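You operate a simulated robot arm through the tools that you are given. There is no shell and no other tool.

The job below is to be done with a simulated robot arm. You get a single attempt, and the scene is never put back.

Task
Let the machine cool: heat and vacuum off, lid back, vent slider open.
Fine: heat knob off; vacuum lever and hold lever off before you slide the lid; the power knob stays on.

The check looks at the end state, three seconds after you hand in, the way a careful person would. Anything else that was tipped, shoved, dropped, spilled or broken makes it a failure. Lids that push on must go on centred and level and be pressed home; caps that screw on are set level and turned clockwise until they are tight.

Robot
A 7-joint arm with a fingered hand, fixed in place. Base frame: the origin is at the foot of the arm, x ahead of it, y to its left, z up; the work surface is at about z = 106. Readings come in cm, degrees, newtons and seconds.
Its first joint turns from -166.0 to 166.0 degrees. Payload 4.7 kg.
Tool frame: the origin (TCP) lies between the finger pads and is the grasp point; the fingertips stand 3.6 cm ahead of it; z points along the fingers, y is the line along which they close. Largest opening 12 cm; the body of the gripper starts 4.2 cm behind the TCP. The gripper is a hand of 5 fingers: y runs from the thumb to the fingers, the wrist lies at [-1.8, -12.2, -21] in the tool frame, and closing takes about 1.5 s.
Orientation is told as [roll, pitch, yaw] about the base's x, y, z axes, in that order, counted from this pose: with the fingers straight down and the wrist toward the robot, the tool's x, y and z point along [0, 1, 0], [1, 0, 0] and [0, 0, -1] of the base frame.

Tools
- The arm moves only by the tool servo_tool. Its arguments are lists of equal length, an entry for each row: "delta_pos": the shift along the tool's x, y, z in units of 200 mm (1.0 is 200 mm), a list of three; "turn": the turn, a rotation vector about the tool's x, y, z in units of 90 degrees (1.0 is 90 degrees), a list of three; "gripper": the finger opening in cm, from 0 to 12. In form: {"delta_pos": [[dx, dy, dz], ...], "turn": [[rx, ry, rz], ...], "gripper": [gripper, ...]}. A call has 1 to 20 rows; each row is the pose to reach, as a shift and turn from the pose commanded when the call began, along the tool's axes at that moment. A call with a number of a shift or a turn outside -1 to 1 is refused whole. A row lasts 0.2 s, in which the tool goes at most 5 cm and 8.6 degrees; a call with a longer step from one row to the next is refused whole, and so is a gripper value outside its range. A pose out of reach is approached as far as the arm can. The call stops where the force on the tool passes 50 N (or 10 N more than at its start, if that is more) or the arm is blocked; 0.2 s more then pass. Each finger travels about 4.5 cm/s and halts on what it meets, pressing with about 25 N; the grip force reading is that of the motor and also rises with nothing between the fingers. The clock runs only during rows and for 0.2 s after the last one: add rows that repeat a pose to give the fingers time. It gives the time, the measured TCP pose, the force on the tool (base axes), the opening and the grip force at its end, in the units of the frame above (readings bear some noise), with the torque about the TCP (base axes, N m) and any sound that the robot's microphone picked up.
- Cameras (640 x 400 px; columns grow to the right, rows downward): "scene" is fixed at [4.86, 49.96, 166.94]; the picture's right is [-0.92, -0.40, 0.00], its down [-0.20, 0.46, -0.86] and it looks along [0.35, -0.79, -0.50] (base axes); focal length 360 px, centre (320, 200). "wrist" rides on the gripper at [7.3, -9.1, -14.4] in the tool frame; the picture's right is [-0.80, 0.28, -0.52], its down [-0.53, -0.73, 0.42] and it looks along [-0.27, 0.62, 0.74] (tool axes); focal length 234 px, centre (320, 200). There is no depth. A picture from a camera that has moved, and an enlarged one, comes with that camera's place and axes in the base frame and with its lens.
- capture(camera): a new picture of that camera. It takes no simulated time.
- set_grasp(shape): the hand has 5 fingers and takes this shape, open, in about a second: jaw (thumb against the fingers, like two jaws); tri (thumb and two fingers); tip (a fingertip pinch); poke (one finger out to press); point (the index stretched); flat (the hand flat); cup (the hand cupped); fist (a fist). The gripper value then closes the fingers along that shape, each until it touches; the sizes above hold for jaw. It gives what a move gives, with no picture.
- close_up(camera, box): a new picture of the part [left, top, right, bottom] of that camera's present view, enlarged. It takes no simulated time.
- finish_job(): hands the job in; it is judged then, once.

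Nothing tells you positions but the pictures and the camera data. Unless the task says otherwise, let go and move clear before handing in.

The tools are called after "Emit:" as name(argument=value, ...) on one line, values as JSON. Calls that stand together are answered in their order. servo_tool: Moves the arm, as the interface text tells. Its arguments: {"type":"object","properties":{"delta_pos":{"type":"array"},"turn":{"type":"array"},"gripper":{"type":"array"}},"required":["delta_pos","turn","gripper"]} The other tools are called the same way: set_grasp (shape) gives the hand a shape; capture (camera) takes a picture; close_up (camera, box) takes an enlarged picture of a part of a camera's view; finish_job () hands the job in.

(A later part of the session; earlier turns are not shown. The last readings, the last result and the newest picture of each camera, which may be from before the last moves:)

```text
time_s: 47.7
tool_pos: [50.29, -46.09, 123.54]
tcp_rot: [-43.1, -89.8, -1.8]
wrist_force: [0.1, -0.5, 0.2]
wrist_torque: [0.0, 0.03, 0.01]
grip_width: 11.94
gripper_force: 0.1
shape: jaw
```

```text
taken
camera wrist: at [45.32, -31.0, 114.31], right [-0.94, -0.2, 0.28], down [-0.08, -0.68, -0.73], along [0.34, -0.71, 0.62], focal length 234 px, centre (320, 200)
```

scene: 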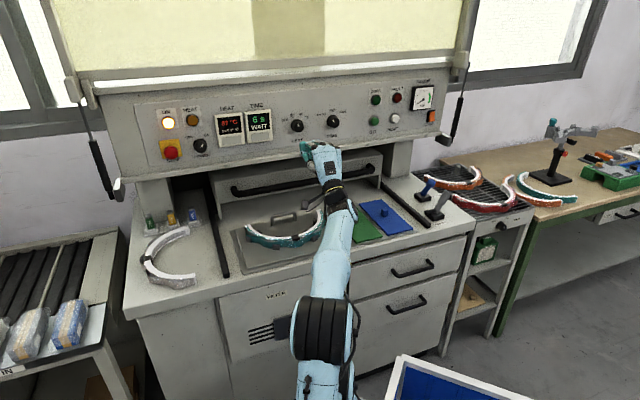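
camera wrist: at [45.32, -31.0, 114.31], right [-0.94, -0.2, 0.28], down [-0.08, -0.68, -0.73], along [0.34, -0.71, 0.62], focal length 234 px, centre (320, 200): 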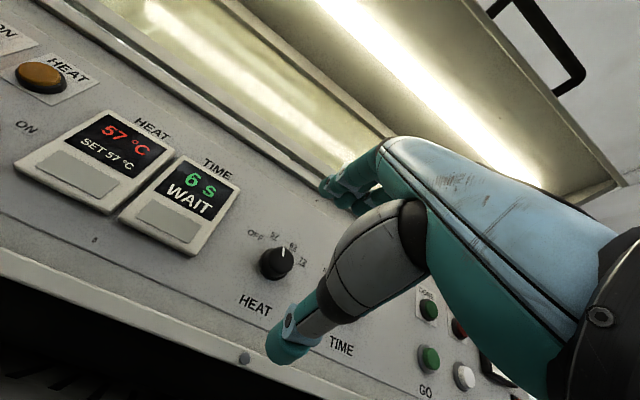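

The hand faces the panel squarely. The knob's face centre triangulates to about (60.2, -57.3, 126.3), so I'll line up on it and come part of the way in.

Emit:
servo_tool(delta_pos=[[-0.02, 0.07, 0.08], [-0.046, 0.1375, 0.16], [-0.046, 0.1375, 0.26], [-0.046, 0.1375, 0.36]], turn=[[0, 0, 0], [0, 0, 0], [0, 0, 0], [0, 0, 0]], gripper=[12, 11, 10, 9])

Emit:
capture(camera="wrist")

Emit:
close_up(camera="scene", box=[260, 90, 380, 180])

```text
time_s: 48.7
tool_pos: [54.8, -51.92, 126.3]
tcp_rot: [-76.4, -89.9, 31.6]
wrist_force: [0.5, 0.4, 0.3]
wrist_torque: [0.05, 0.0, -0.05]
grip_width: 9.03
gripper_force: 0.1
shape: jaw
```

```text
taken
camera wrist: at [49.76, -36.81, 117.08], right [-0.94, -0.2, 0.28], down [-0.08, -0.68, -0.73], along [0.34, -0.71, 0.62], focal length 234 px, centre (320, 200)
```

wrist: 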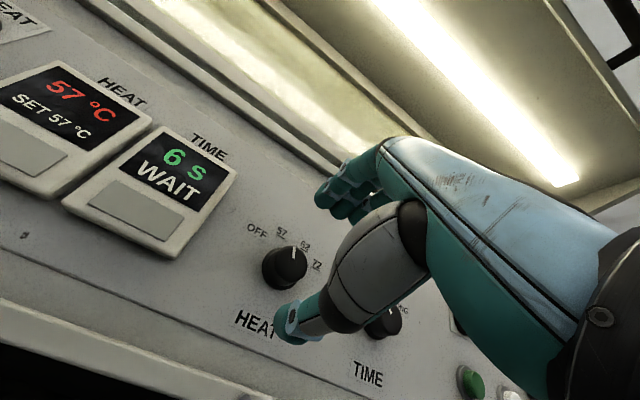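

```text
4.44 times, centred on (320, 135) of scene
camera zoom: at [4.86, 49.96, 166.94], right [-0.92, -0.4, 0.0], down [-0.2, 0.46, -0.86], along [0.35, -0.79, -0.5], focal length 1601 px, centre (320, 489)
```

zoom: 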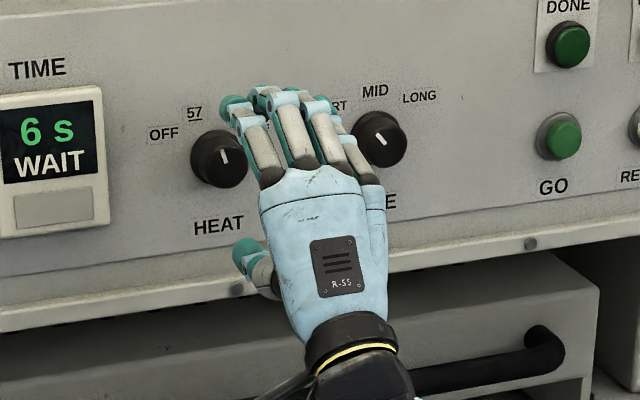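

The thumb and index finger line up with the knob (TCP at r ≈ -2.0, z = 126.3). I'll move in so the pads surround it.

Emit:
servo_tool(delta_pos=[[0, 0, 0.07], [0, 0, 0.14], [0, 0, 0.2], [0, 0, 0.255]], turn=[[0, 0, 0], [0, 0, 0], [0, 0, 0], [0, 0, 0]], gripper=[9, 9, 9, 9])

Emit:
capture(camera="wrist")

Emit:
close_up(camera="scene", box=[260, 90, 380, 180])

```text
time_s: 49.7
tool_pos: [58.44, -55.55, 126.26]
tcp_rot: [-84.4, -90.0, 39.5]
wrist_force: [-0.3, -0.4, 0.4]
wrist_torque: [-0.01, 0.02, -0.02]
grip_width: 9.0
gripper_force: 0.1
shape: jaw
```

```text
taken
camera wrist: at [53.45, -40.34, 117.04], right [-0.94, -0.2, 0.28], down [-0.07, -0.68, -0.73], along [0.34, -0.71, 0.62], focal length 234 px, centre (320, 200)
```

wrist: 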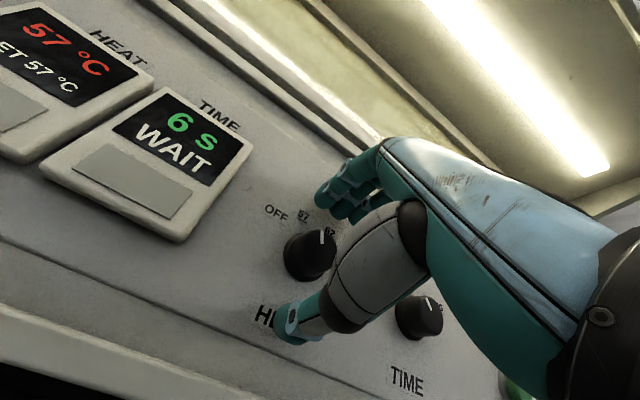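

```text
4.44 times, centred on (320, 135) of scene
camera zoom: at [4.86, 49.96, 166.94], right [-0.92, -0.4, 0.0], down [-0.2, 0.46, -0.86], along [0.35, -0.79, -0.5], focal length 1601 px, centre (320, 489)
```

zoom: 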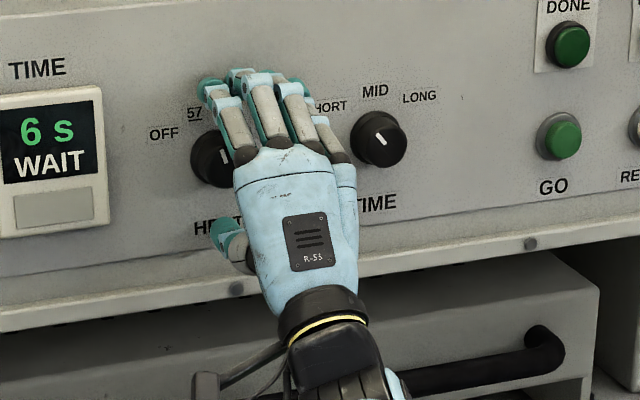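

The tool axis is on the knob's centre and nothing touches yet. I'll move in another 0.5 cm and close on it.

Emit:
servo_tool(delta_pos=[[0, 0, 0.015], [0, 0, 0.025], [0, 0, 0.025], [0, 0, 0.025], [0, 0, 0.025], [0, 0, 0.025], [0, 0, 0.025], [0, 0, 0.025]], turn=[[0, 0, 0], [0, 0, 0], [0, 0, 0], [0, 0, 0], [0, 0, 0], [0, 0, 0], [0, 0, 0], [0, 0, 0]], gripper=[9, 8, 7, 6, 5, 4, 3, 3])

Emit:
capture(camera="wrist")

Emit:
close_up(camera="scene", box=[260, 90, 380, 180])

```text
time_s: 51.5
tool_pos: [58.79, -55.75, 126.26]
tcp_rot: [-34.3, -89.8, -10.5]
wrist_force: [-0.7, 2.8, -3.3]
wrist_torque: [0.02, 0.03, 0.04]
grip_width: 3.34
gripper_force: 24.7
shape: jaw
```

```text
taken
camera wrist: at [53.82, -40.67, 116.98], right [-0.94, -0.2, 0.28], down [-0.08, -0.68, -0.73], along [0.34, -0.71, 0.62], focal length 234 px, centre (320, 200)
```

wrist: 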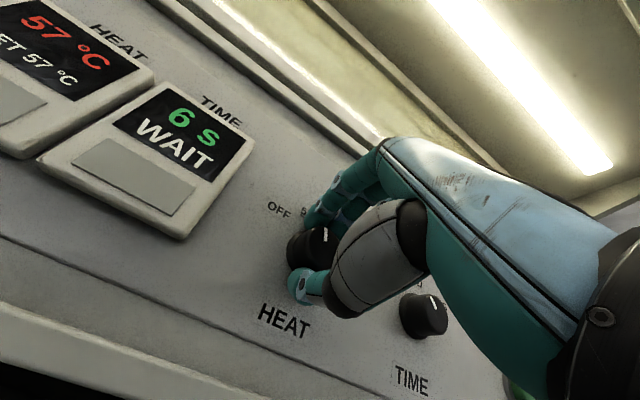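

```text
4.44 times, centred on (320, 135) of scene
camera zoom: at [4.86, 49.96, 166.94], right [-0.92, -0.4, 0.0], down [-0.2, 0.46, -0.86], along [0.35, -0.79, -0.5], focal length 1601 px, centre (320, 489)
```

zoom: 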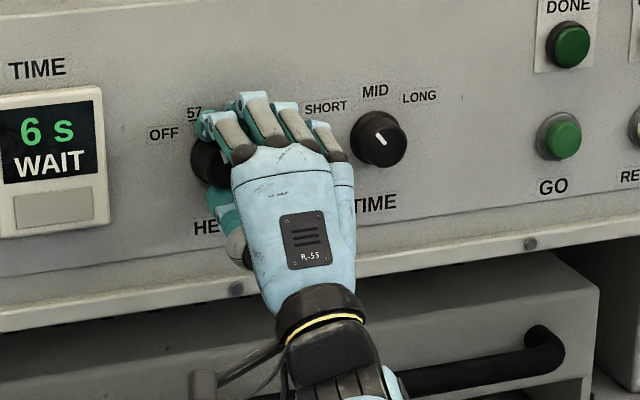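

I've gripped the knob (3.3 cm, 24.7 N). I'll turn it counter-clockwise 20° first and check.

Emit:
servo_tool(delta_pos=[[0, 0, 0], [0, 0, 0], [0, 0, 0], [0, 0, 0]], turn=[[0, 0, -0.06], [0, 0, -0.12], [0, 0, -0.18], [0, 0, -0.23]], gripper=[2.5, 2.5, 2.5, 2.5])

Emit:
capture(camera="wrist")

Emit:
close_up(camera="scene", box=[200, 90, 340, 180])

```text
time_s: 52.5
tool_pos: [58.71, -55.77, 126.19]
tcp_rot: [-89.7, -69.1, 44.9]
wrist_force: [0.1, -0.1, -5.0]
wrist_torque: [0.08, 0.1, 0.0]
grip_width: 3.29
gripper_force: 25.0
shape: jaw
```

```text
taken
camera wrist: at [51.16, -43.31, 115.0], right [-0.83, -0.09, 0.55], down [-0.23, -0.84, -0.5], along [0.5, -0.54, 0.67], focal length 234 px, centre (320, 200)
```

wrist: 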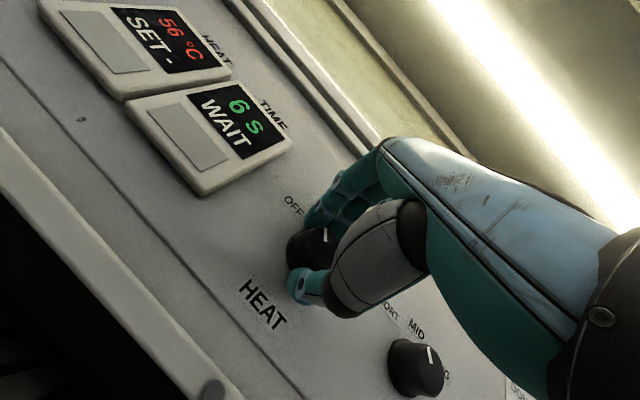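

```text
4.44 times, centred on (270, 135) of scene
camera zoom: at [4.86, 49.96, 166.94], right [-0.92, -0.4, 0.0], down [-0.2, 0.46, -0.86], along [0.35, -0.79, -0.5], focal length 1601 px, centre (542, 489)
```

zoom: 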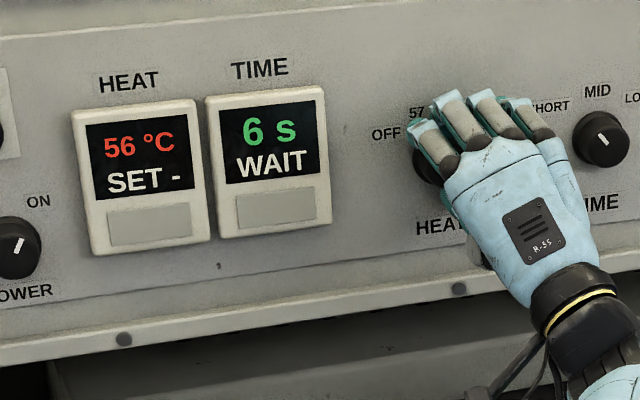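

The display already reads "SET -" and the temperature is dropping. I'll turn the remaining 20° to bring the pointer fully onto OFF.

Emit:
servo_tool(delta_pos=[[0, 0, 0], [0, 0, 0], [0, 0, 0], [0, 0, 0]], turn=[[0, 0, -0.06], [0, 0, -0.12], [0, 0, -0.18], [0, 0, -0.215]], gripper=[2.5, 2.5, 2.5, 2.5])

Emit:
capture(camera="wrist")

Emit:
close_up(camera="wrist", box=[240, 160, 360, 300])

```text
time_s: 53.5
tool_pos: [58.8, -55.76, 126.24]
tcp_rot: [-89.9, -49.8, 45.1]
wrist_force: [-0.4, -3.3, -4.3]
wrist_torque: [0.17, 0.0, -0.08]
grip_width: 3.27
gripper_force: 25.4
shape: jaw
```

```text
taken
camera wrist: at [48.39, -46.09, 114.49], right [-0.68, 0.06, 0.73], down [-0.32, -0.92, -0.22], along [0.66, -0.38, 0.65], focal length 234 px, centre (320, 200)
```

wrist: 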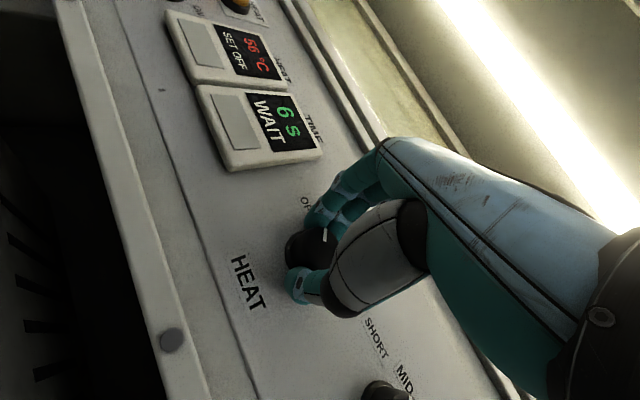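

```text
2.86 times, centred on (300, 230) of wrist
camera zoom: at [48.39, -46.09, 114.49], right [-0.68, 0.06, 0.73], down [-0.32, -0.92, -0.22], along [0.66, -0.38, 0.65], focal length 669 px, centre (377, 114)
```

zoom: 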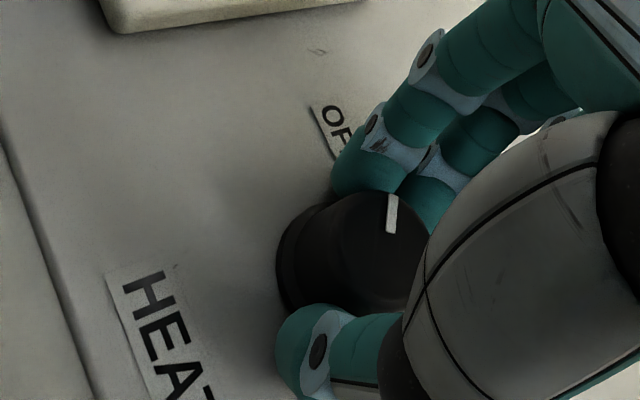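

The display now reads "SET OFF". I'll open the jaws and back straight away from the knob.

Emit:
servo_tool(delta_pos=[[0, 0, 0], [0, 0, 0], [0, 0, 0], [0, 0, 0], [0, 0, 0], [0, 0, -0.1], [0, 0, -0.25], [0, 0, -0.4], [0, 0, -0.55]], turn=[[0, 0, 0], [0, 0, 0], [0, 0, 0], [0, 0, 0], [0, 0, 0], [0, 0, 0], [0, 0, 0], [0, 0, 0], [0, 0, 0]], gripper=[4.5, 6, 7.5, 8.5, 8.5, 8.5, 8.5, 8.5, 8.5])

Emit:
close_up(camera="scene", box=[140, 80, 360, 200])

Emit:
capture(camera="wrist")

```text
time_s: 55.5
tool_pos: [50.91, -47.93, 126.18]
tcp_rot: [-89.9, -49.9, 45.1]
wrist_force: [-0.3, -0.1, 0.2]
wrist_torque: [0.01, 0.01, 0.02]
grip_width: 8.46
gripper_force: 0.2
shape: jaw
```

```text
2.91 times, centred on (250, 140) of scene
camera zoom: at [4.86, 49.96, 166.94], right [-0.92, -0.4, 0.0], down [-0.2, 0.46, -0.86], along [0.35, -0.79, -0.5], focal length 1048 px, centre (524, 374)
```

zoom: 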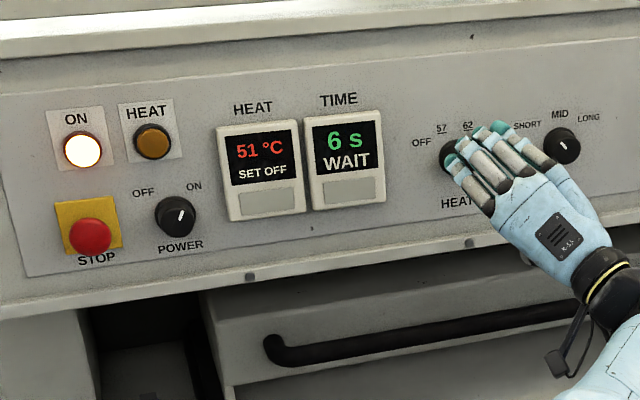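

```text
taken
camera wrist: at [40.64, -38.22, 114.42], right [-0.68, 0.06, 0.73], down [-0.32, -0.92, -0.22], along [0.66, -0.38, 0.65], focal length 234 px, centre (320, 200)
```

wrist: 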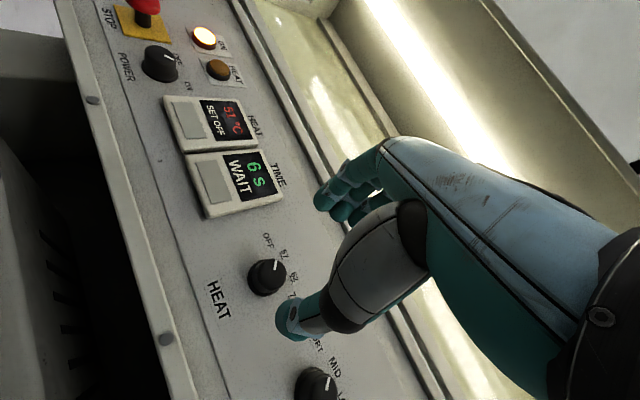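

Heat reads SET OFF, the temperature is falling and the power knob is still ON. Now the vent slider on the cabinet front, with its knob near (51, -28, 60). I'll back away, roll the hand upright and return it to pointing down.

Emit:
servo_tool(delta_pos=[[0, 0, -0.12], [0, 0, -0.25], [0, 0, -0.38], [0, 0, -0.5], [0, 0, -0.62], [0, 0, -0.75]], turn=[[0, 0, 0.07], [0, 0, 0.15], [0, 0, 0.22], [0, 0, 0.3], [0, 0, 0.37], [0, 0, 0.444]], gripper=[8, 8, 8, 8, 8, 8])

Emit:
servo_tool(delta_pos=[[0, -0.05, -0.06], [0, -0.1, -0.12], [0, -0.16, -0.18], [0, -0.22, -0.24], [0, -0.28, -0.3], [0, -0.33, -0.36], [0, -0.39, -0.42], [0, -0.44, -0.48], [0, -0.5, -0.54], [0, -0.55, -0.6], [0, -0.6, -0.65]], turn=[[0.09, 0, 0], [0.18, 0, 0], [0.27, 0, 0], [0.36, 0, 0], [0.45, 0, 0], [0.54, 0, 0], [0.63, 0, 0], [0.72, 0, 0], [0.81, 0, 0], [0.9, 0, 0], [0.99, 0, 0]], gripper=[8, 8, 8, 8, 8, 8, 8, 8, 8, 8, 8])

Emit:
capture(camera="wrist")

Emit:
capture(camera="scene")

```text
time_s: 56.9
tool_pos: [40.39, -37.57, 126.27]
tcp_rot: [-13.1, -89.9, -31.9]
wrist_force: [0.6, -0.8, -0.3]
wrist_torque: [0.0, -0.02, 0.0]
grip_width: 8.05
gripper_force: 0.1
shape: jaw
```

```text
time_s: 59.3
tool_pos: [31.17, -28.13, 114.31]
tcp_rot: [-0.1, -0.8, -44.8]
wrist_force: [1.3, 0.0, -0.2]
wrist_torque: [0.02, -0.02, 0.0]
grip_width: 8.03
gripper_force: 0.1
shape: jaw
```

```text
taken
camera wrist: at [29.71, -16.68, 128.41], right [-0.37, -0.76, 0.53], down [-0.89, 0.13, -0.43], along [0.26, -0.63, -0.73], focal length 234 px, centre (320, 200)
```

wrist: 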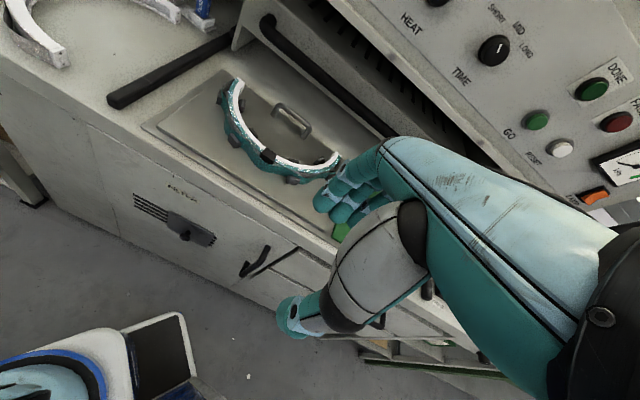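

```text
taken
```

scene: 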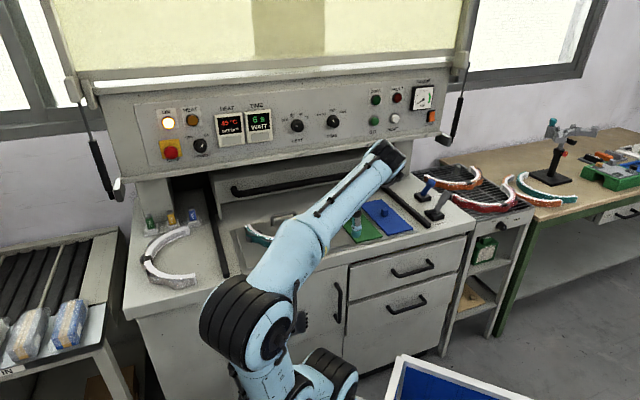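

The bed is clear and nothing else moved. I'll lower the hand in front of the cabinet so the wrist camera can look at the vent slider up close.

Emit:
servo_tool(delta_pos=[[0, -0.02, 0.2], [0, -0.05, 0.4], [0, -0.05, 0.6], [0, -0.05, 0.8], [0, -0.05, 1.0]], turn=[[0, 0, 0], [0, 0, 0], [0, 0, 0], [0, 0, 0], [0, 0, 0]], gripper=[8, 6, 4, 4, 4])

Emit:
capture(camera="wrist")

Emit:
capture(camera="scene")

```text
time_s: 60.5
tool_pos: [30.6, -27.98, 94.21]
tcp_rot: [-0.2, -1.0, -44.9]
wrist_force: [-0.1, 0.5, 0.4]
wrist_torque: [-0.01, 0.01, 0.05]
grip_width: 4.03
gripper_force: 0.0
shape: jaw
```

```text
taken
camera wrist: at [29.25, -16.28, 108.33], right [-0.37, -0.76, 0.53], down [-0.89, 0.13, -0.43], along [0.26, -0.64, -0.73], focal length 234 px, centre (320, 200)
```

wrist: 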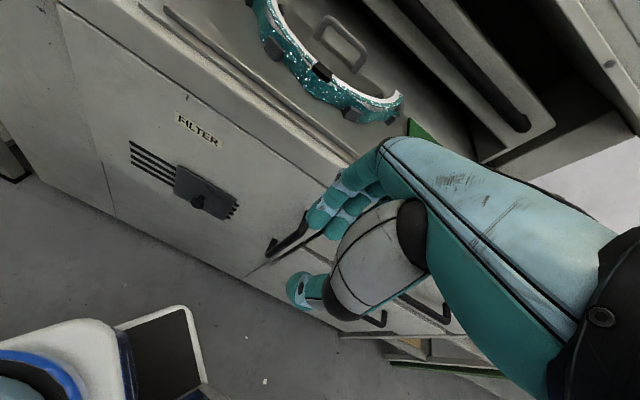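

```text
taken
```

scene: 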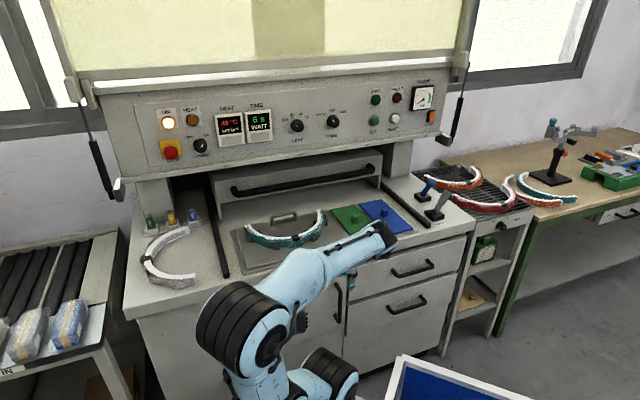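

Emit:
close_up(camera="wrist", box=[90, 80, 330, 280])

Emit:
close_up(camera="wrist", box=[110, 120, 250, 230])

Emit:
close_up(camera="scene", box=[200, 150, 460, 300])

```text
2.00 times, centred on (210, 180) of wrist
camera zoom: at [29.25, -16.28, 108.33], right [-0.37, -0.76, 0.53], down [-0.89, 0.13, -0.43], along [0.26, -0.64, -0.73], focal length 468 px, centre (540, 240)
```

zoom: 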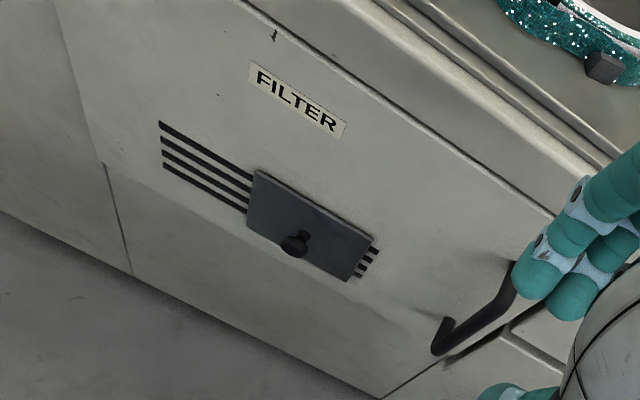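

```text
3.64 times, centred on (180, 175) of wrist
camera zoom: at [29.25, -16.28, 108.33], right [-0.37, -0.76, 0.53], down [-0.89, 0.13, -0.43], along [0.26, -0.64, -0.73], focal length 852 px, centre (829, 291)
```

zoom: 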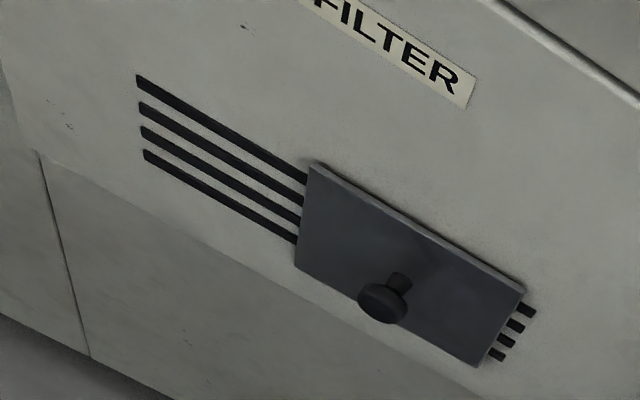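

```text
2.46 times, centred on (330, 225) of scene
camera zoom: at [4.86, 49.96, 166.94], right [-0.92, -0.4, 0.0], down [-0.2, 0.46, -0.86], along [0.35, -0.79, -0.5], focal length 887 px, centre (295, 138)
```

zoom: 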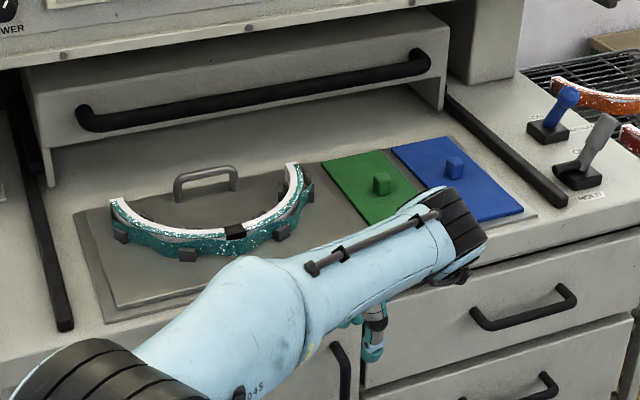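

The slider carries no open/shut marks. Before choosing a direction I'll look over the rest of the scene for any other vent slider or marking.

Emit:
close_up(camera="scene", box=[0, 0, 320, 200])

Emit:
close_up(camera="scene", box=[320, 0, 640, 200])

Emit:
close_up(camera="scene", box=[0, 200, 320, 400])

Emit:
close_up(camera="scene", box=[320, 200, 640, 400])

Emit:
close_up(camera="scene", box=[80, 170, 260, 300])

```text
2.00 times, centred on (160, 100) of scene
camera zoom: at [4.86, 49.96, 166.94], right [-0.92, -0.4, 0.0], down [-0.2, 0.46, -0.86], along [0.35, -0.79, -0.5], focal length 720 px, centre (640, 400)
```

zoom: 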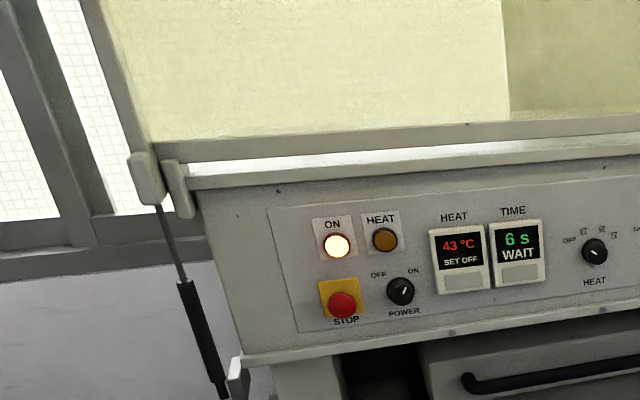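

```text
2.00 times, centred on (480, 100) of scene
camera zoom: at [4.86, 49.96, 166.94], right [-0.92, -0.4, 0.0], down [-0.2, 0.46, -0.86], along [0.35, -0.79, -0.5], focal length 720 px, centre (0, 400)
```

zoom: 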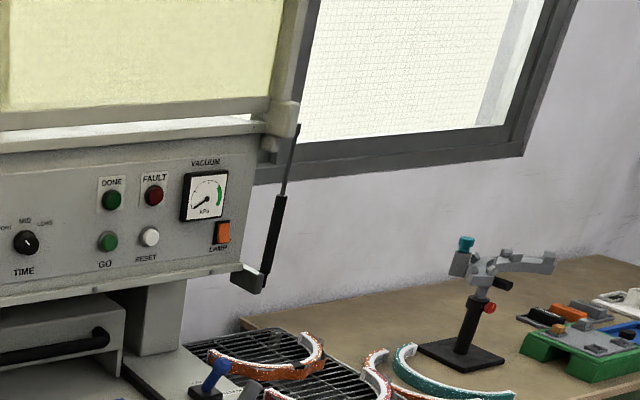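

```text
2.00 times, centred on (160, 300) of scene
camera zoom: at [4.86, 49.96, 166.94], right [-0.92, -0.4, 0.0], down [-0.2, 0.46, -0.86], along [0.35, -0.79, -0.5], focal length 720 px, centre (640, 0)
```

zoom: 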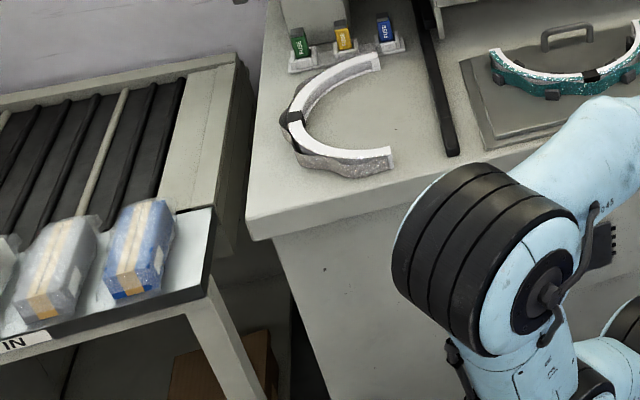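

```text
2.00 times, centred on (480, 300) of scene
camera zoom: at [4.86, 49.96, 166.94], right [-0.92, -0.4, 0.0], down [-0.2, 0.46, -0.86], along [0.35, -0.79, -0.5], focal length 720 px, centre (0, 0)
```

zoom: 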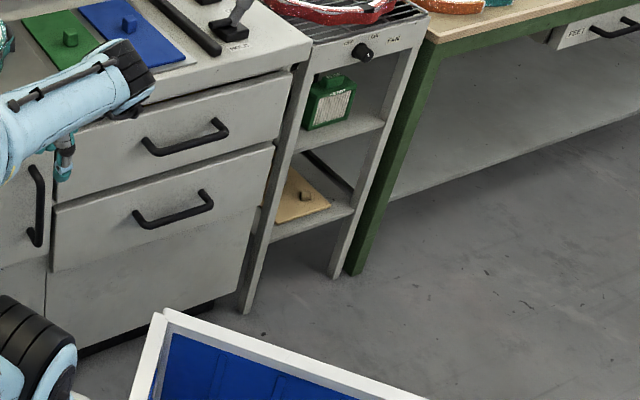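

```text
3.08 times, centred on (170, 235) of scene
camera zoom: at [4.86, 49.96, 166.94], right [-0.92, -0.4, 0.0], down [-0.2, 0.46, -0.86], along [0.35, -0.79, -0.5], focal length 1108 px, centre (782, 92)
```

zoom: 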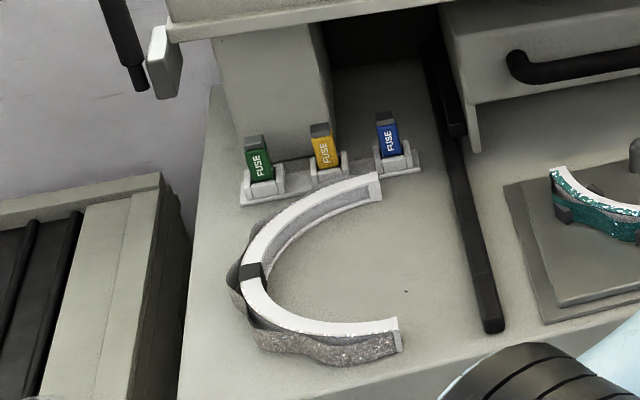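

There's no other slider and no marking, so this plate over the slots is the vent. I'll use the one-finger shape, tilt 30° forward and come down beside its knob, to find which way it slides.

Emit:
set_grasp(shape="poke")

Emit:
servo_tool(delta_pos=[[0.17, 0, 0.1], [0.34, 0, 0.2], [0.51, 0, 0.3], [0.68, 0, 0.4], [0.85, 0, 0.5]], turn=[[-0.06, 0, 0], [-0.13, 0, 0], [-0.2, 0, 0], [-0.26, 0, 0], [-0.32, 0, 0]], gripper=[0, 0, 0, 0, 0])

Emit:
capture(camera="wrist")

Emit:
capture(camera="scene")

```text
time_s: 61.4
tool_pos: [30.64, -27.9, 94.33]
tcp_rot: [-0.2, -0.9, -44.8]
wrist_force: [-0.4, 0.2, 0.1]
wrist_torque: [0.0, -0.06, -0.05]
grip_width: 0.0
gripper_force: 0.1
shape: poke
```

```text
time_s: 62.6
tool_pos: [42.83, -20.77, 85.64]
tcp_rot: [-0.1, -29.7, -49.0]
wrist_force: [5.6, 2.3, 1.0]
wrist_torque: [-0.15, 0.37, -0.23]
grip_width: 0.0
gripper_force: 21.2
shape: jaw
out of reach, approached as far as the arm can: row 5
```

```text
taken
camera wrist: at [38.63, -4.83, 93.44], right [-0.62, -0.51, 0.6], down [-0.68, -0.03, -0.73], along [0.39, -0.86, -0.33], focal length 234 px, centre (320, 200)
```

wrist: 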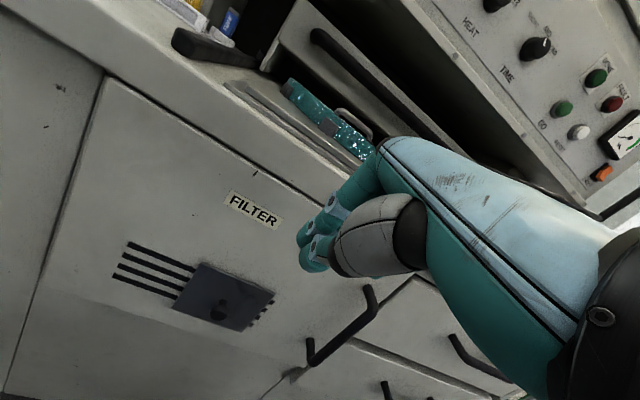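

```text
taken
```

scene: 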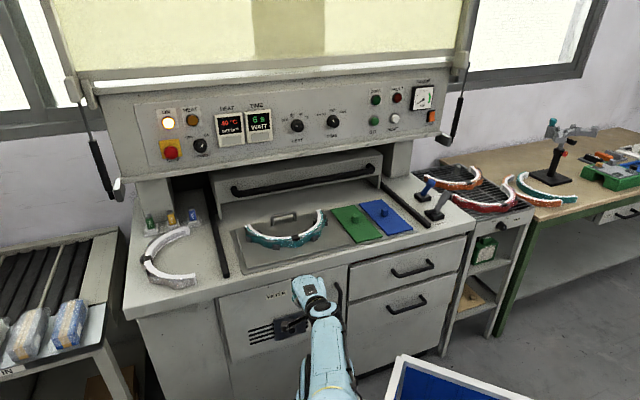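

Emit:
close_up(camera="wrist", box=[260, 150, 460, 310])

Emit:
close_up(camera="scene", box=[220, 250, 400, 400])

Emit:
close_up(camera="wrist", box=[90, 210, 310, 370])

```text
2.50 times, centred on (360, 230) of wrist
camera zoom: at [38.63, -4.83, 93.44], right [-0.62, -0.51, 0.6], down [-0.68, -0.03, -0.73], along [0.39, -0.86, -0.33], focal length 585 px, centre (220, 125)
```

zoom: 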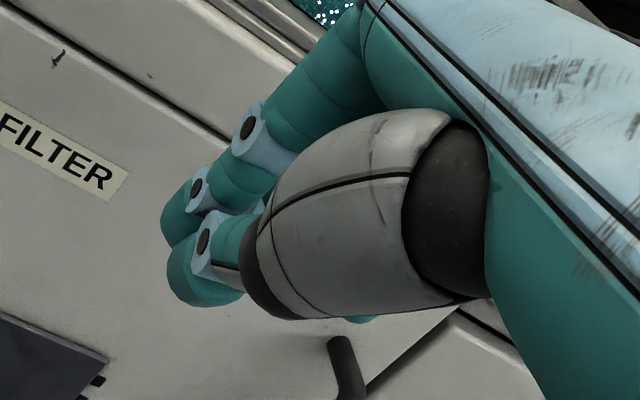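

```text
2.67 times, centred on (310, 325) of scene
camera zoom: at [4.86, 49.96, 166.94], right [-0.92, -0.4, 0.0], down [-0.2, 0.46, -0.86], along [0.35, -0.79, -0.5], focal length 961 px, centre (347, -133)
```

zoom: 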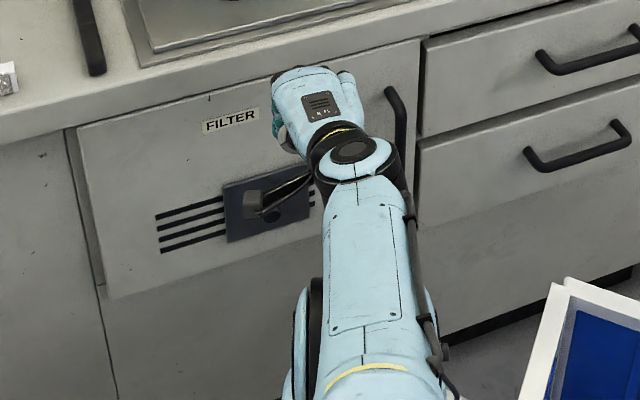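

```text
2.50 times, centred on (200, 290) of wrist
camera zoom: at [38.63, -4.83, 93.44], right [-0.62, -0.51, 0.6], down [-0.68, -0.03, -0.73], along [0.39, -0.86, -0.33], focal length 585 px, centre (620, -25)
```

zoom: 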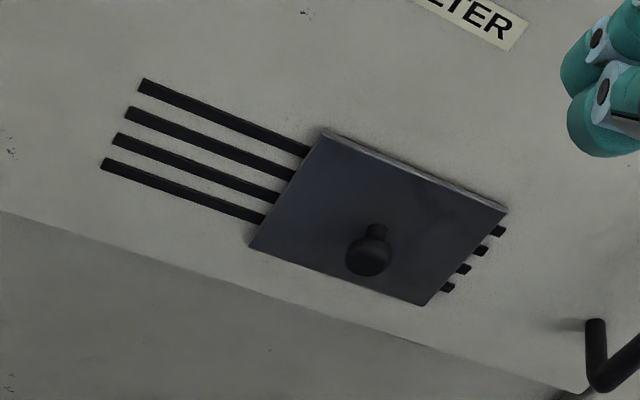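

The gripper value 0 closed the finger, so in poke I should send 12 (open). I'll set poke again and go down to the left of the slider's knob, keeping short of the door.

Emit:
set_grasp(shape="poke")

Emit:
servo_tool(delta_pos=[[0.01, 0, 0.15], [0.02, -0.01, 0.32], [0.03, -0.02, 0.5], [0.04, -0.027, 0.7], [0.05, -0.027, 0.9]], turn=[[0, 0, 0], [0, 0, 0], [0, 0, 0], [0, 0, 0], [0, 0, 0]], gripper=[12, 12, 12, 12, 12])

Emit:
capture(camera="wrist")

Emit:
capture(camera="scene")

```text
time_s: 63.5
tool_pos: [42.81, -20.77, 85.62]
tcp_rot: [-0.2, -29.5, -49.3]
wrist_force: [0.2, 0.0, 0.3]
wrist_torque: [0.01, 0.01, -0.01]
grip_width: 0.0
gripper_force: 0.1
shape: poke
```

```text
time_s: 64.7
tool_pos: [51.32, -26.47, 73.87]
tcp_rot: [-1.0, -33.9, -44.1]
wrist_force: [-32.6, 52.7, 13.1]
wrist_torque: [-1.15, -0.6, -0.36]
grip_width: 0.02
gripper_force: 0.1
shape: poke
out of reach, approached as far as the arm can: row 5
stopped in row 5: the force on the tool passed its limit at 74 N (the readings are from after the stop); the commanded pose is now the measured one
```

```text
taken
camera wrist: at [45.46, -10.38, 80.5], right [-0.6, -0.52, 0.6], down [-0.65, -0.12, -0.75], along [0.47, -0.84, -0.26], focal length 234 px, centre (320, 200)
```

wrist: 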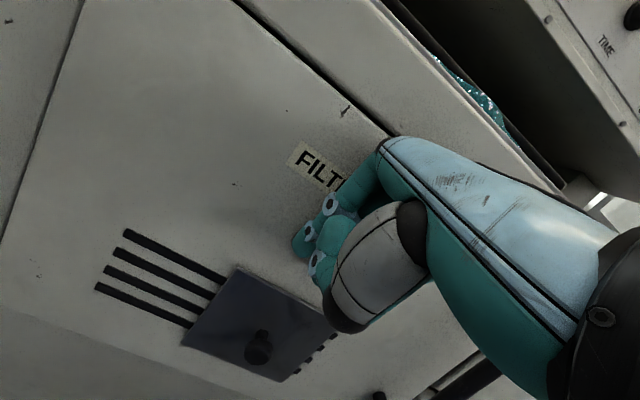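

```text
taken
```

scene: 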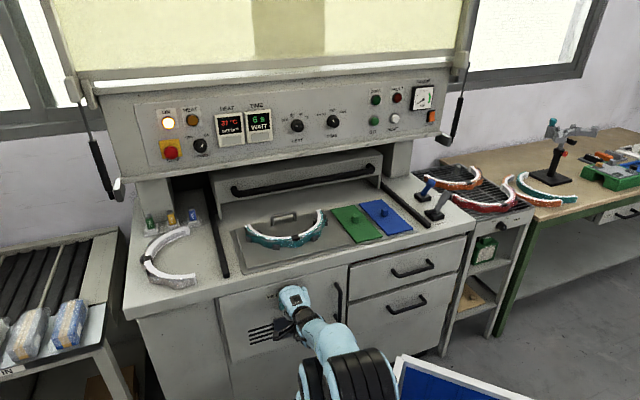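

My hand met the door because the low, close pose is out of reach in this orientation; the plate hasn't moved. I'll back off, then turn the hand so the wrist stays farther from the base.

Emit:
servo_tool(delta_pos=[[0, -0.05, -0.11], [0, -0.1, -0.24], [0, -0.137, -0.36], [0, -0.1, -0.5]], turn=[[0, 0, 0], [0, 0, 0], [0.05, 0, 0], [0.1, 0, 0]], gripper=[12, 12, 12, 12])

Emit:
capture(camera="wrist")

Emit:
capture(camera="scene")

```text
time_s: 65.7
tool_pos: [46.26, -21.41, 80.76]
tcp_rot: [-0.7, -24.6, -44.5]
wrist_force: [-0.3, 0.4, 0.8]
wrist_torque: [0.04, 0.01, -0.02]
grip_width: 0.0
gripper_force: 0.1
shape: poke
```

```text
taken
camera wrist: at [41.36, -6.18, 89.86], right [-0.54, -0.59, 0.6], down [-0.73, -0.04, -0.68], along [0.43, -0.81, -0.41], focal length 234 px, centre (320, 200)
```

wrist: 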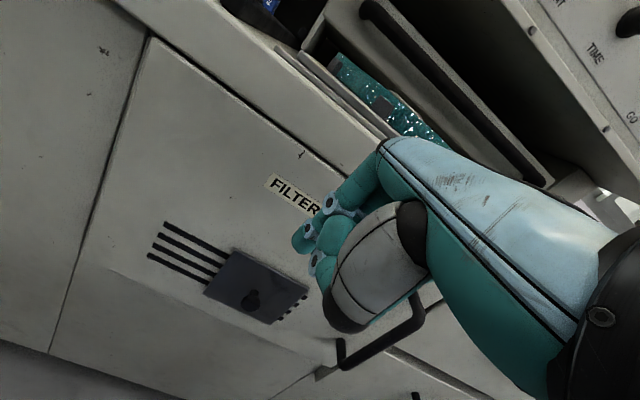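

```text
taken
```

scene: 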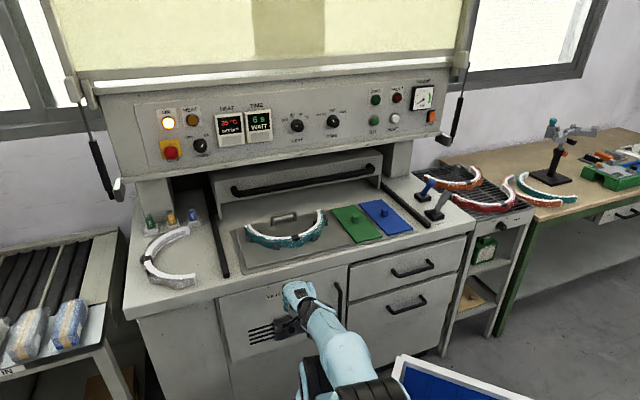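

I'm clear of the door. I'll turn the hand 45° about the vertical so the wrist lies to the left, farther from the base.

Emit:
servo_tool(delta_pos=[[0.01, 0, 0], [0.03, 0, 0], [0.05, 0, 0], [0.07, 0, 0], [0.09, 0, 0], [0.1, 0, 0]], turn=[[0, -0.035, 0.076], [0, -0.07, 0.152], [0, -0.104, 0.227], [0, -0.139, 0.303], [0, -0.173, 0.379], [0, -0.208, 0.4545]], gripper=[12, 12, 12, 12, 12, 12])

Emit:
capture(camera="wrist")

Emit:
capture(camera="scene")

```text
time_s: 67.1
tool_pos: [47.78, -19.93, 80.97]
tcp_rot: [-0.4, -25.3, -89.7]
wrist_force: [0.0, -0.9, 0.3]
wrist_torque: [0.01, 0.01, 0.01]
grip_width: 0.02
gripper_force: 0.0
shape: poke
out of reach, approached as far as the arm can: row 1
```

```text
taken
camera wrist: at [55.04, -5.72, 89.93], right [-0.8, -0.03, 0.6], down [-0.54, 0.48, -0.69], along [-0.27, -0.88, -0.4], focal length 234 px, centre (320, 200)
```

wrist: 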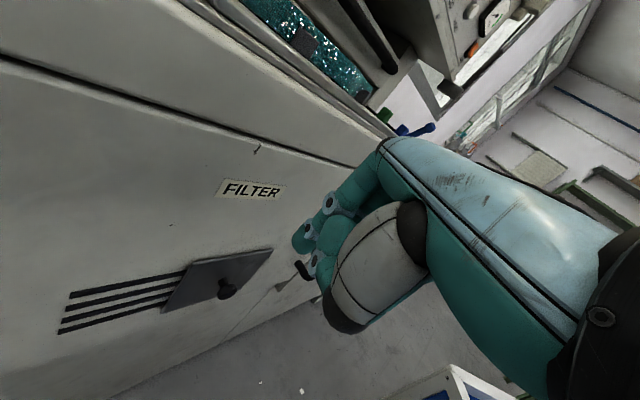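

```text
taken
```

scene: 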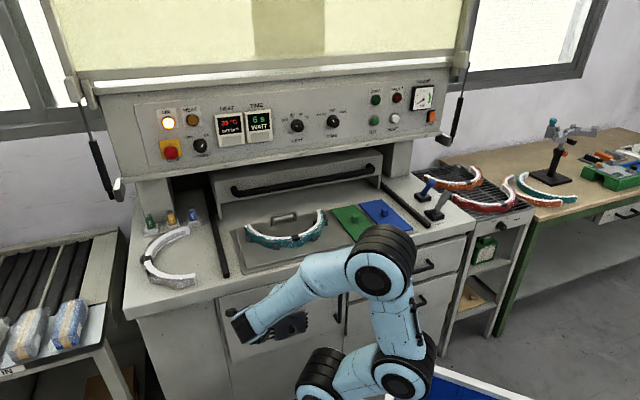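

The arm has settled in a new elbow position with the wrist to the left, and the vent is in clear view. I'll lower straight down to the slider knob's height, still away from the door.

Emit:
servo_tool(delta_pos=[[0, -0.07, 0.15], [0, -0.14, 0.31], [0, -0.22, 0.46], [0, -0.29, 0.62], [0, -0.36, 0.77]], turn=[[0, 0, 0], [0, 0, 0], [0, 0, 0], [0, 0, 0], [0, 0, 0]], gripper=[12, 12, 12, 12, 12])

Emit:
capture(camera="wrist")

Emit:
capture(camera="scene")

```text
time_s: 68.3
tool_pos: [47.66, -19.98, 63.92]
tcp_rot: [-0.4, -25.2, -89.6]
wrist_force: [-0.4, 0.2, -0.1]
wrist_torque: [-0.01, -0.01, -0.01]
grip_width: 0.0
gripper_force: 0.1
shape: poke
```

```text
taken
camera wrist: at [54.94, -5.77, 72.88], right [-0.8, -0.03, 0.6], down [-0.54, 0.48, -0.69], along [-0.26, -0.88, -0.4], focal length 234 px, centre (320, 200)
```

wrist: 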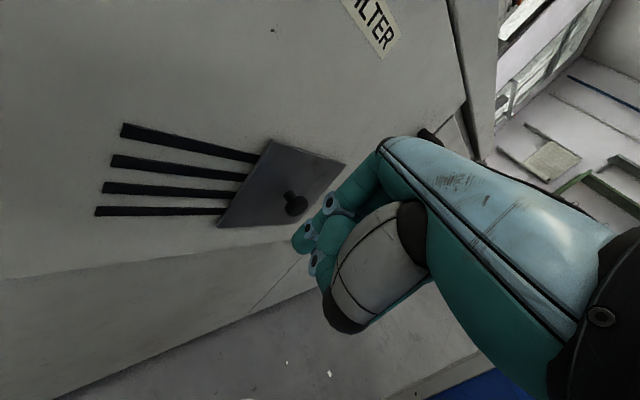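

```text
taken
```

scene: 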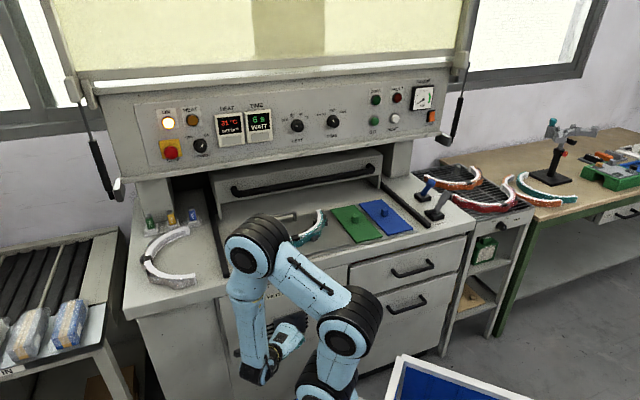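

Emit:
close_up(camera="wrist", box=[190, 130, 390, 300])

Emit:
close_up(camera="scene", box=[200, 280, 360, 400])

```text
2.35 times, centred on (290, 215) of wrist
camera zoom: at [54.94, -5.77, 72.88], right [-0.8, -0.03, 0.6], down [-0.54, 0.48, -0.69], along [-0.26, -0.88, -0.4], focal length 551 px, centre (391, 165)
```

zoom: 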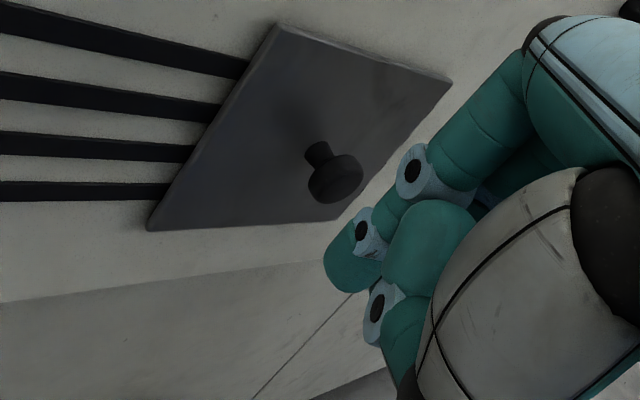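

```text
3.33 times, centred on (280, 340) of scene
camera zoom: at [4.86, 49.96, 166.94], right [-0.92, -0.4, 0.0], down [-0.2, 0.46, -0.86], along [0.35, -0.79, -0.5], focal length 1201 px, centre (453, -267)
```

zoom: 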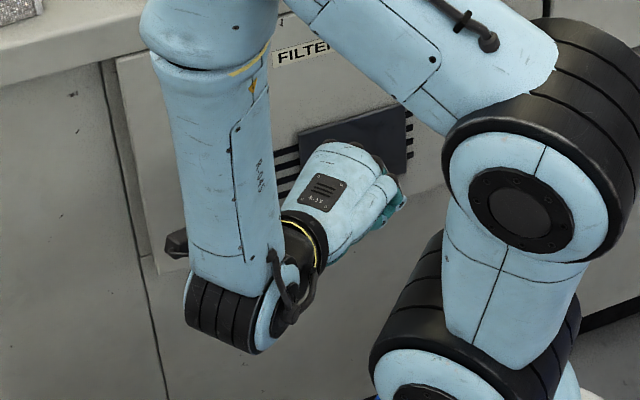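

The index finger is left of and in front of the knob, at about its height. I'll move straight toward the door to bring the fingertip beside the knob.

Emit:
servo_tool(delta_pos=[[0.05, 0.038, 0.018], [0.1, 0.076, 0.035], [0.15, 0.113, 0.053], [0.2, 0.151, 0.07]], turn=[[0, 0, 0], [0, 0, 0], [0, 0, 0], [0, 0, 0]], gripper=[12, 12, 12, 12])

Emit:
capture(camera="wrist")

Emit:
close_up(camera="wrist", box=[190, 130, 390, 300])

```text
time_s: 69.3
tool_pos: [51.49, -23.26, 63.98]
tcp_rot: [-0.4, -25.2, -89.4]
wrist_force: [0.1, 0.3, -0.6]
wrist_torque: [-0.01, -0.02, -0.01]
grip_width: 0.0
gripper_force: 0.0
shape: poke
```

```text
taken
camera wrist: at [58.89, -9.1, 72.92], right [-0.8, -0.03, 0.6], down [-0.54, 0.48, -0.69], along [-0.27, -0.88, -0.4], focal length 234 px, centre (320, 200)
```

wrist: 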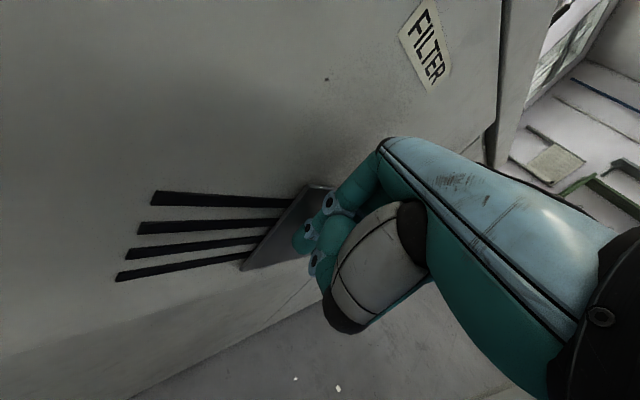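

```text
2.35 times, centred on (290, 215) of wrist
camera zoom: at [58.89, -9.1, 72.92], right [-0.8, -0.03, 0.6], down [-0.54, 0.48, -0.69], along [-0.27, -0.88, -0.4], focal length 551 px, centre (391, 165)
```

zoom: 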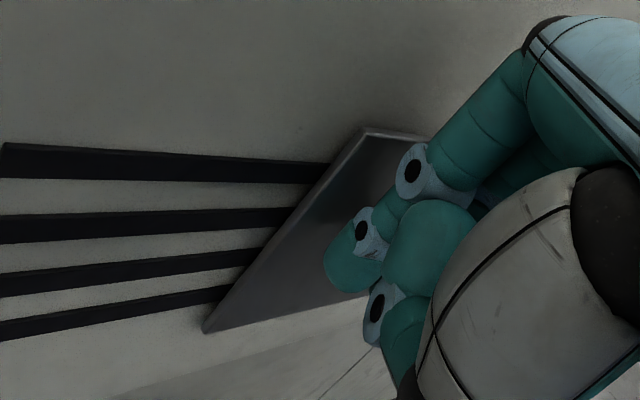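

The fingertip is beside the knob's left side at its height. I'll push right in half-centimetre steps and watch for motion or a stop.

Emit:
servo_tool(delta_pos=[[-0.018, 0.016, 0.0075], [-0.035, 0.032, 0.015], [-0.053, 0.048, 0.0225], [-0.071, 0.064, 0.03], [-0.088, 0.08, 0.0375], [-0.106, 0.096, 0.045]], turn=[[0, 0, 0], [0, 0, 0], [0, 0, 0], [0, 0, 0], [0, 0, 0], [0, 0, 0]], gripper=[12, 12, 12, 12, 12, 12])

Emit:
close_up(camera="wrist", box=[90, 130, 390, 330])

Emit:
close_up(camera="scene", box=[200, 280, 360, 400])

```text
time_s: 70.7
tool_pos: [49.46, -25.36, 64.0]
tcp_rot: [-0.6, -25.2, -89.5]
wrist_force: [-4.8, 31.8, 9.9]
wrist_torque: [0.46, 0.1, -0.18]
grip_width: 0.01
gripper_force: 0.1
shape: poke
```

```text
2.00 times, centred on (240, 230) of wrist
camera zoom: at [56.79, -11.17, 72.91], right [-0.8, -0.03, 0.6], down [-0.54, 0.48, -0.69], along [-0.26, -0.88, -0.4], focal length 468 px, centre (480, 140)
```

zoom: 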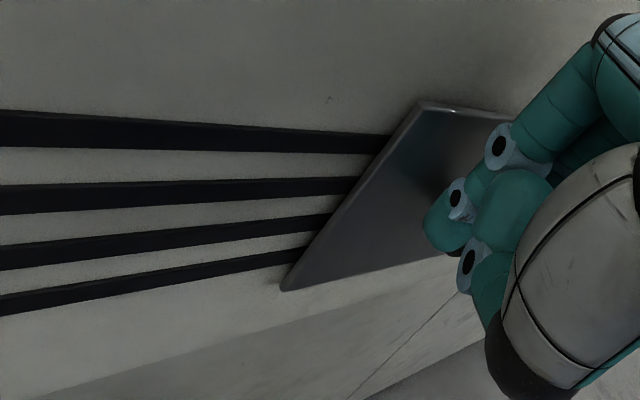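

```text
3.33 times, centred on (280, 340) of scene
camera zoom: at [4.86, 49.96, 166.94], right [-0.92, -0.4, 0.0], down [-0.2, 0.46, -0.86], along [0.35, -0.79, -0.5], focal length 1201 px, centre (453, -267)
```

zoom: 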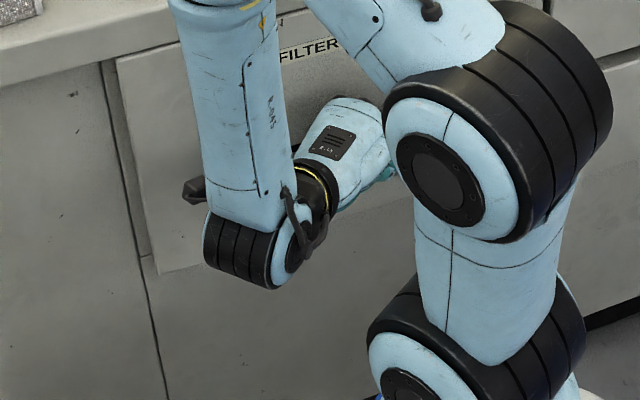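

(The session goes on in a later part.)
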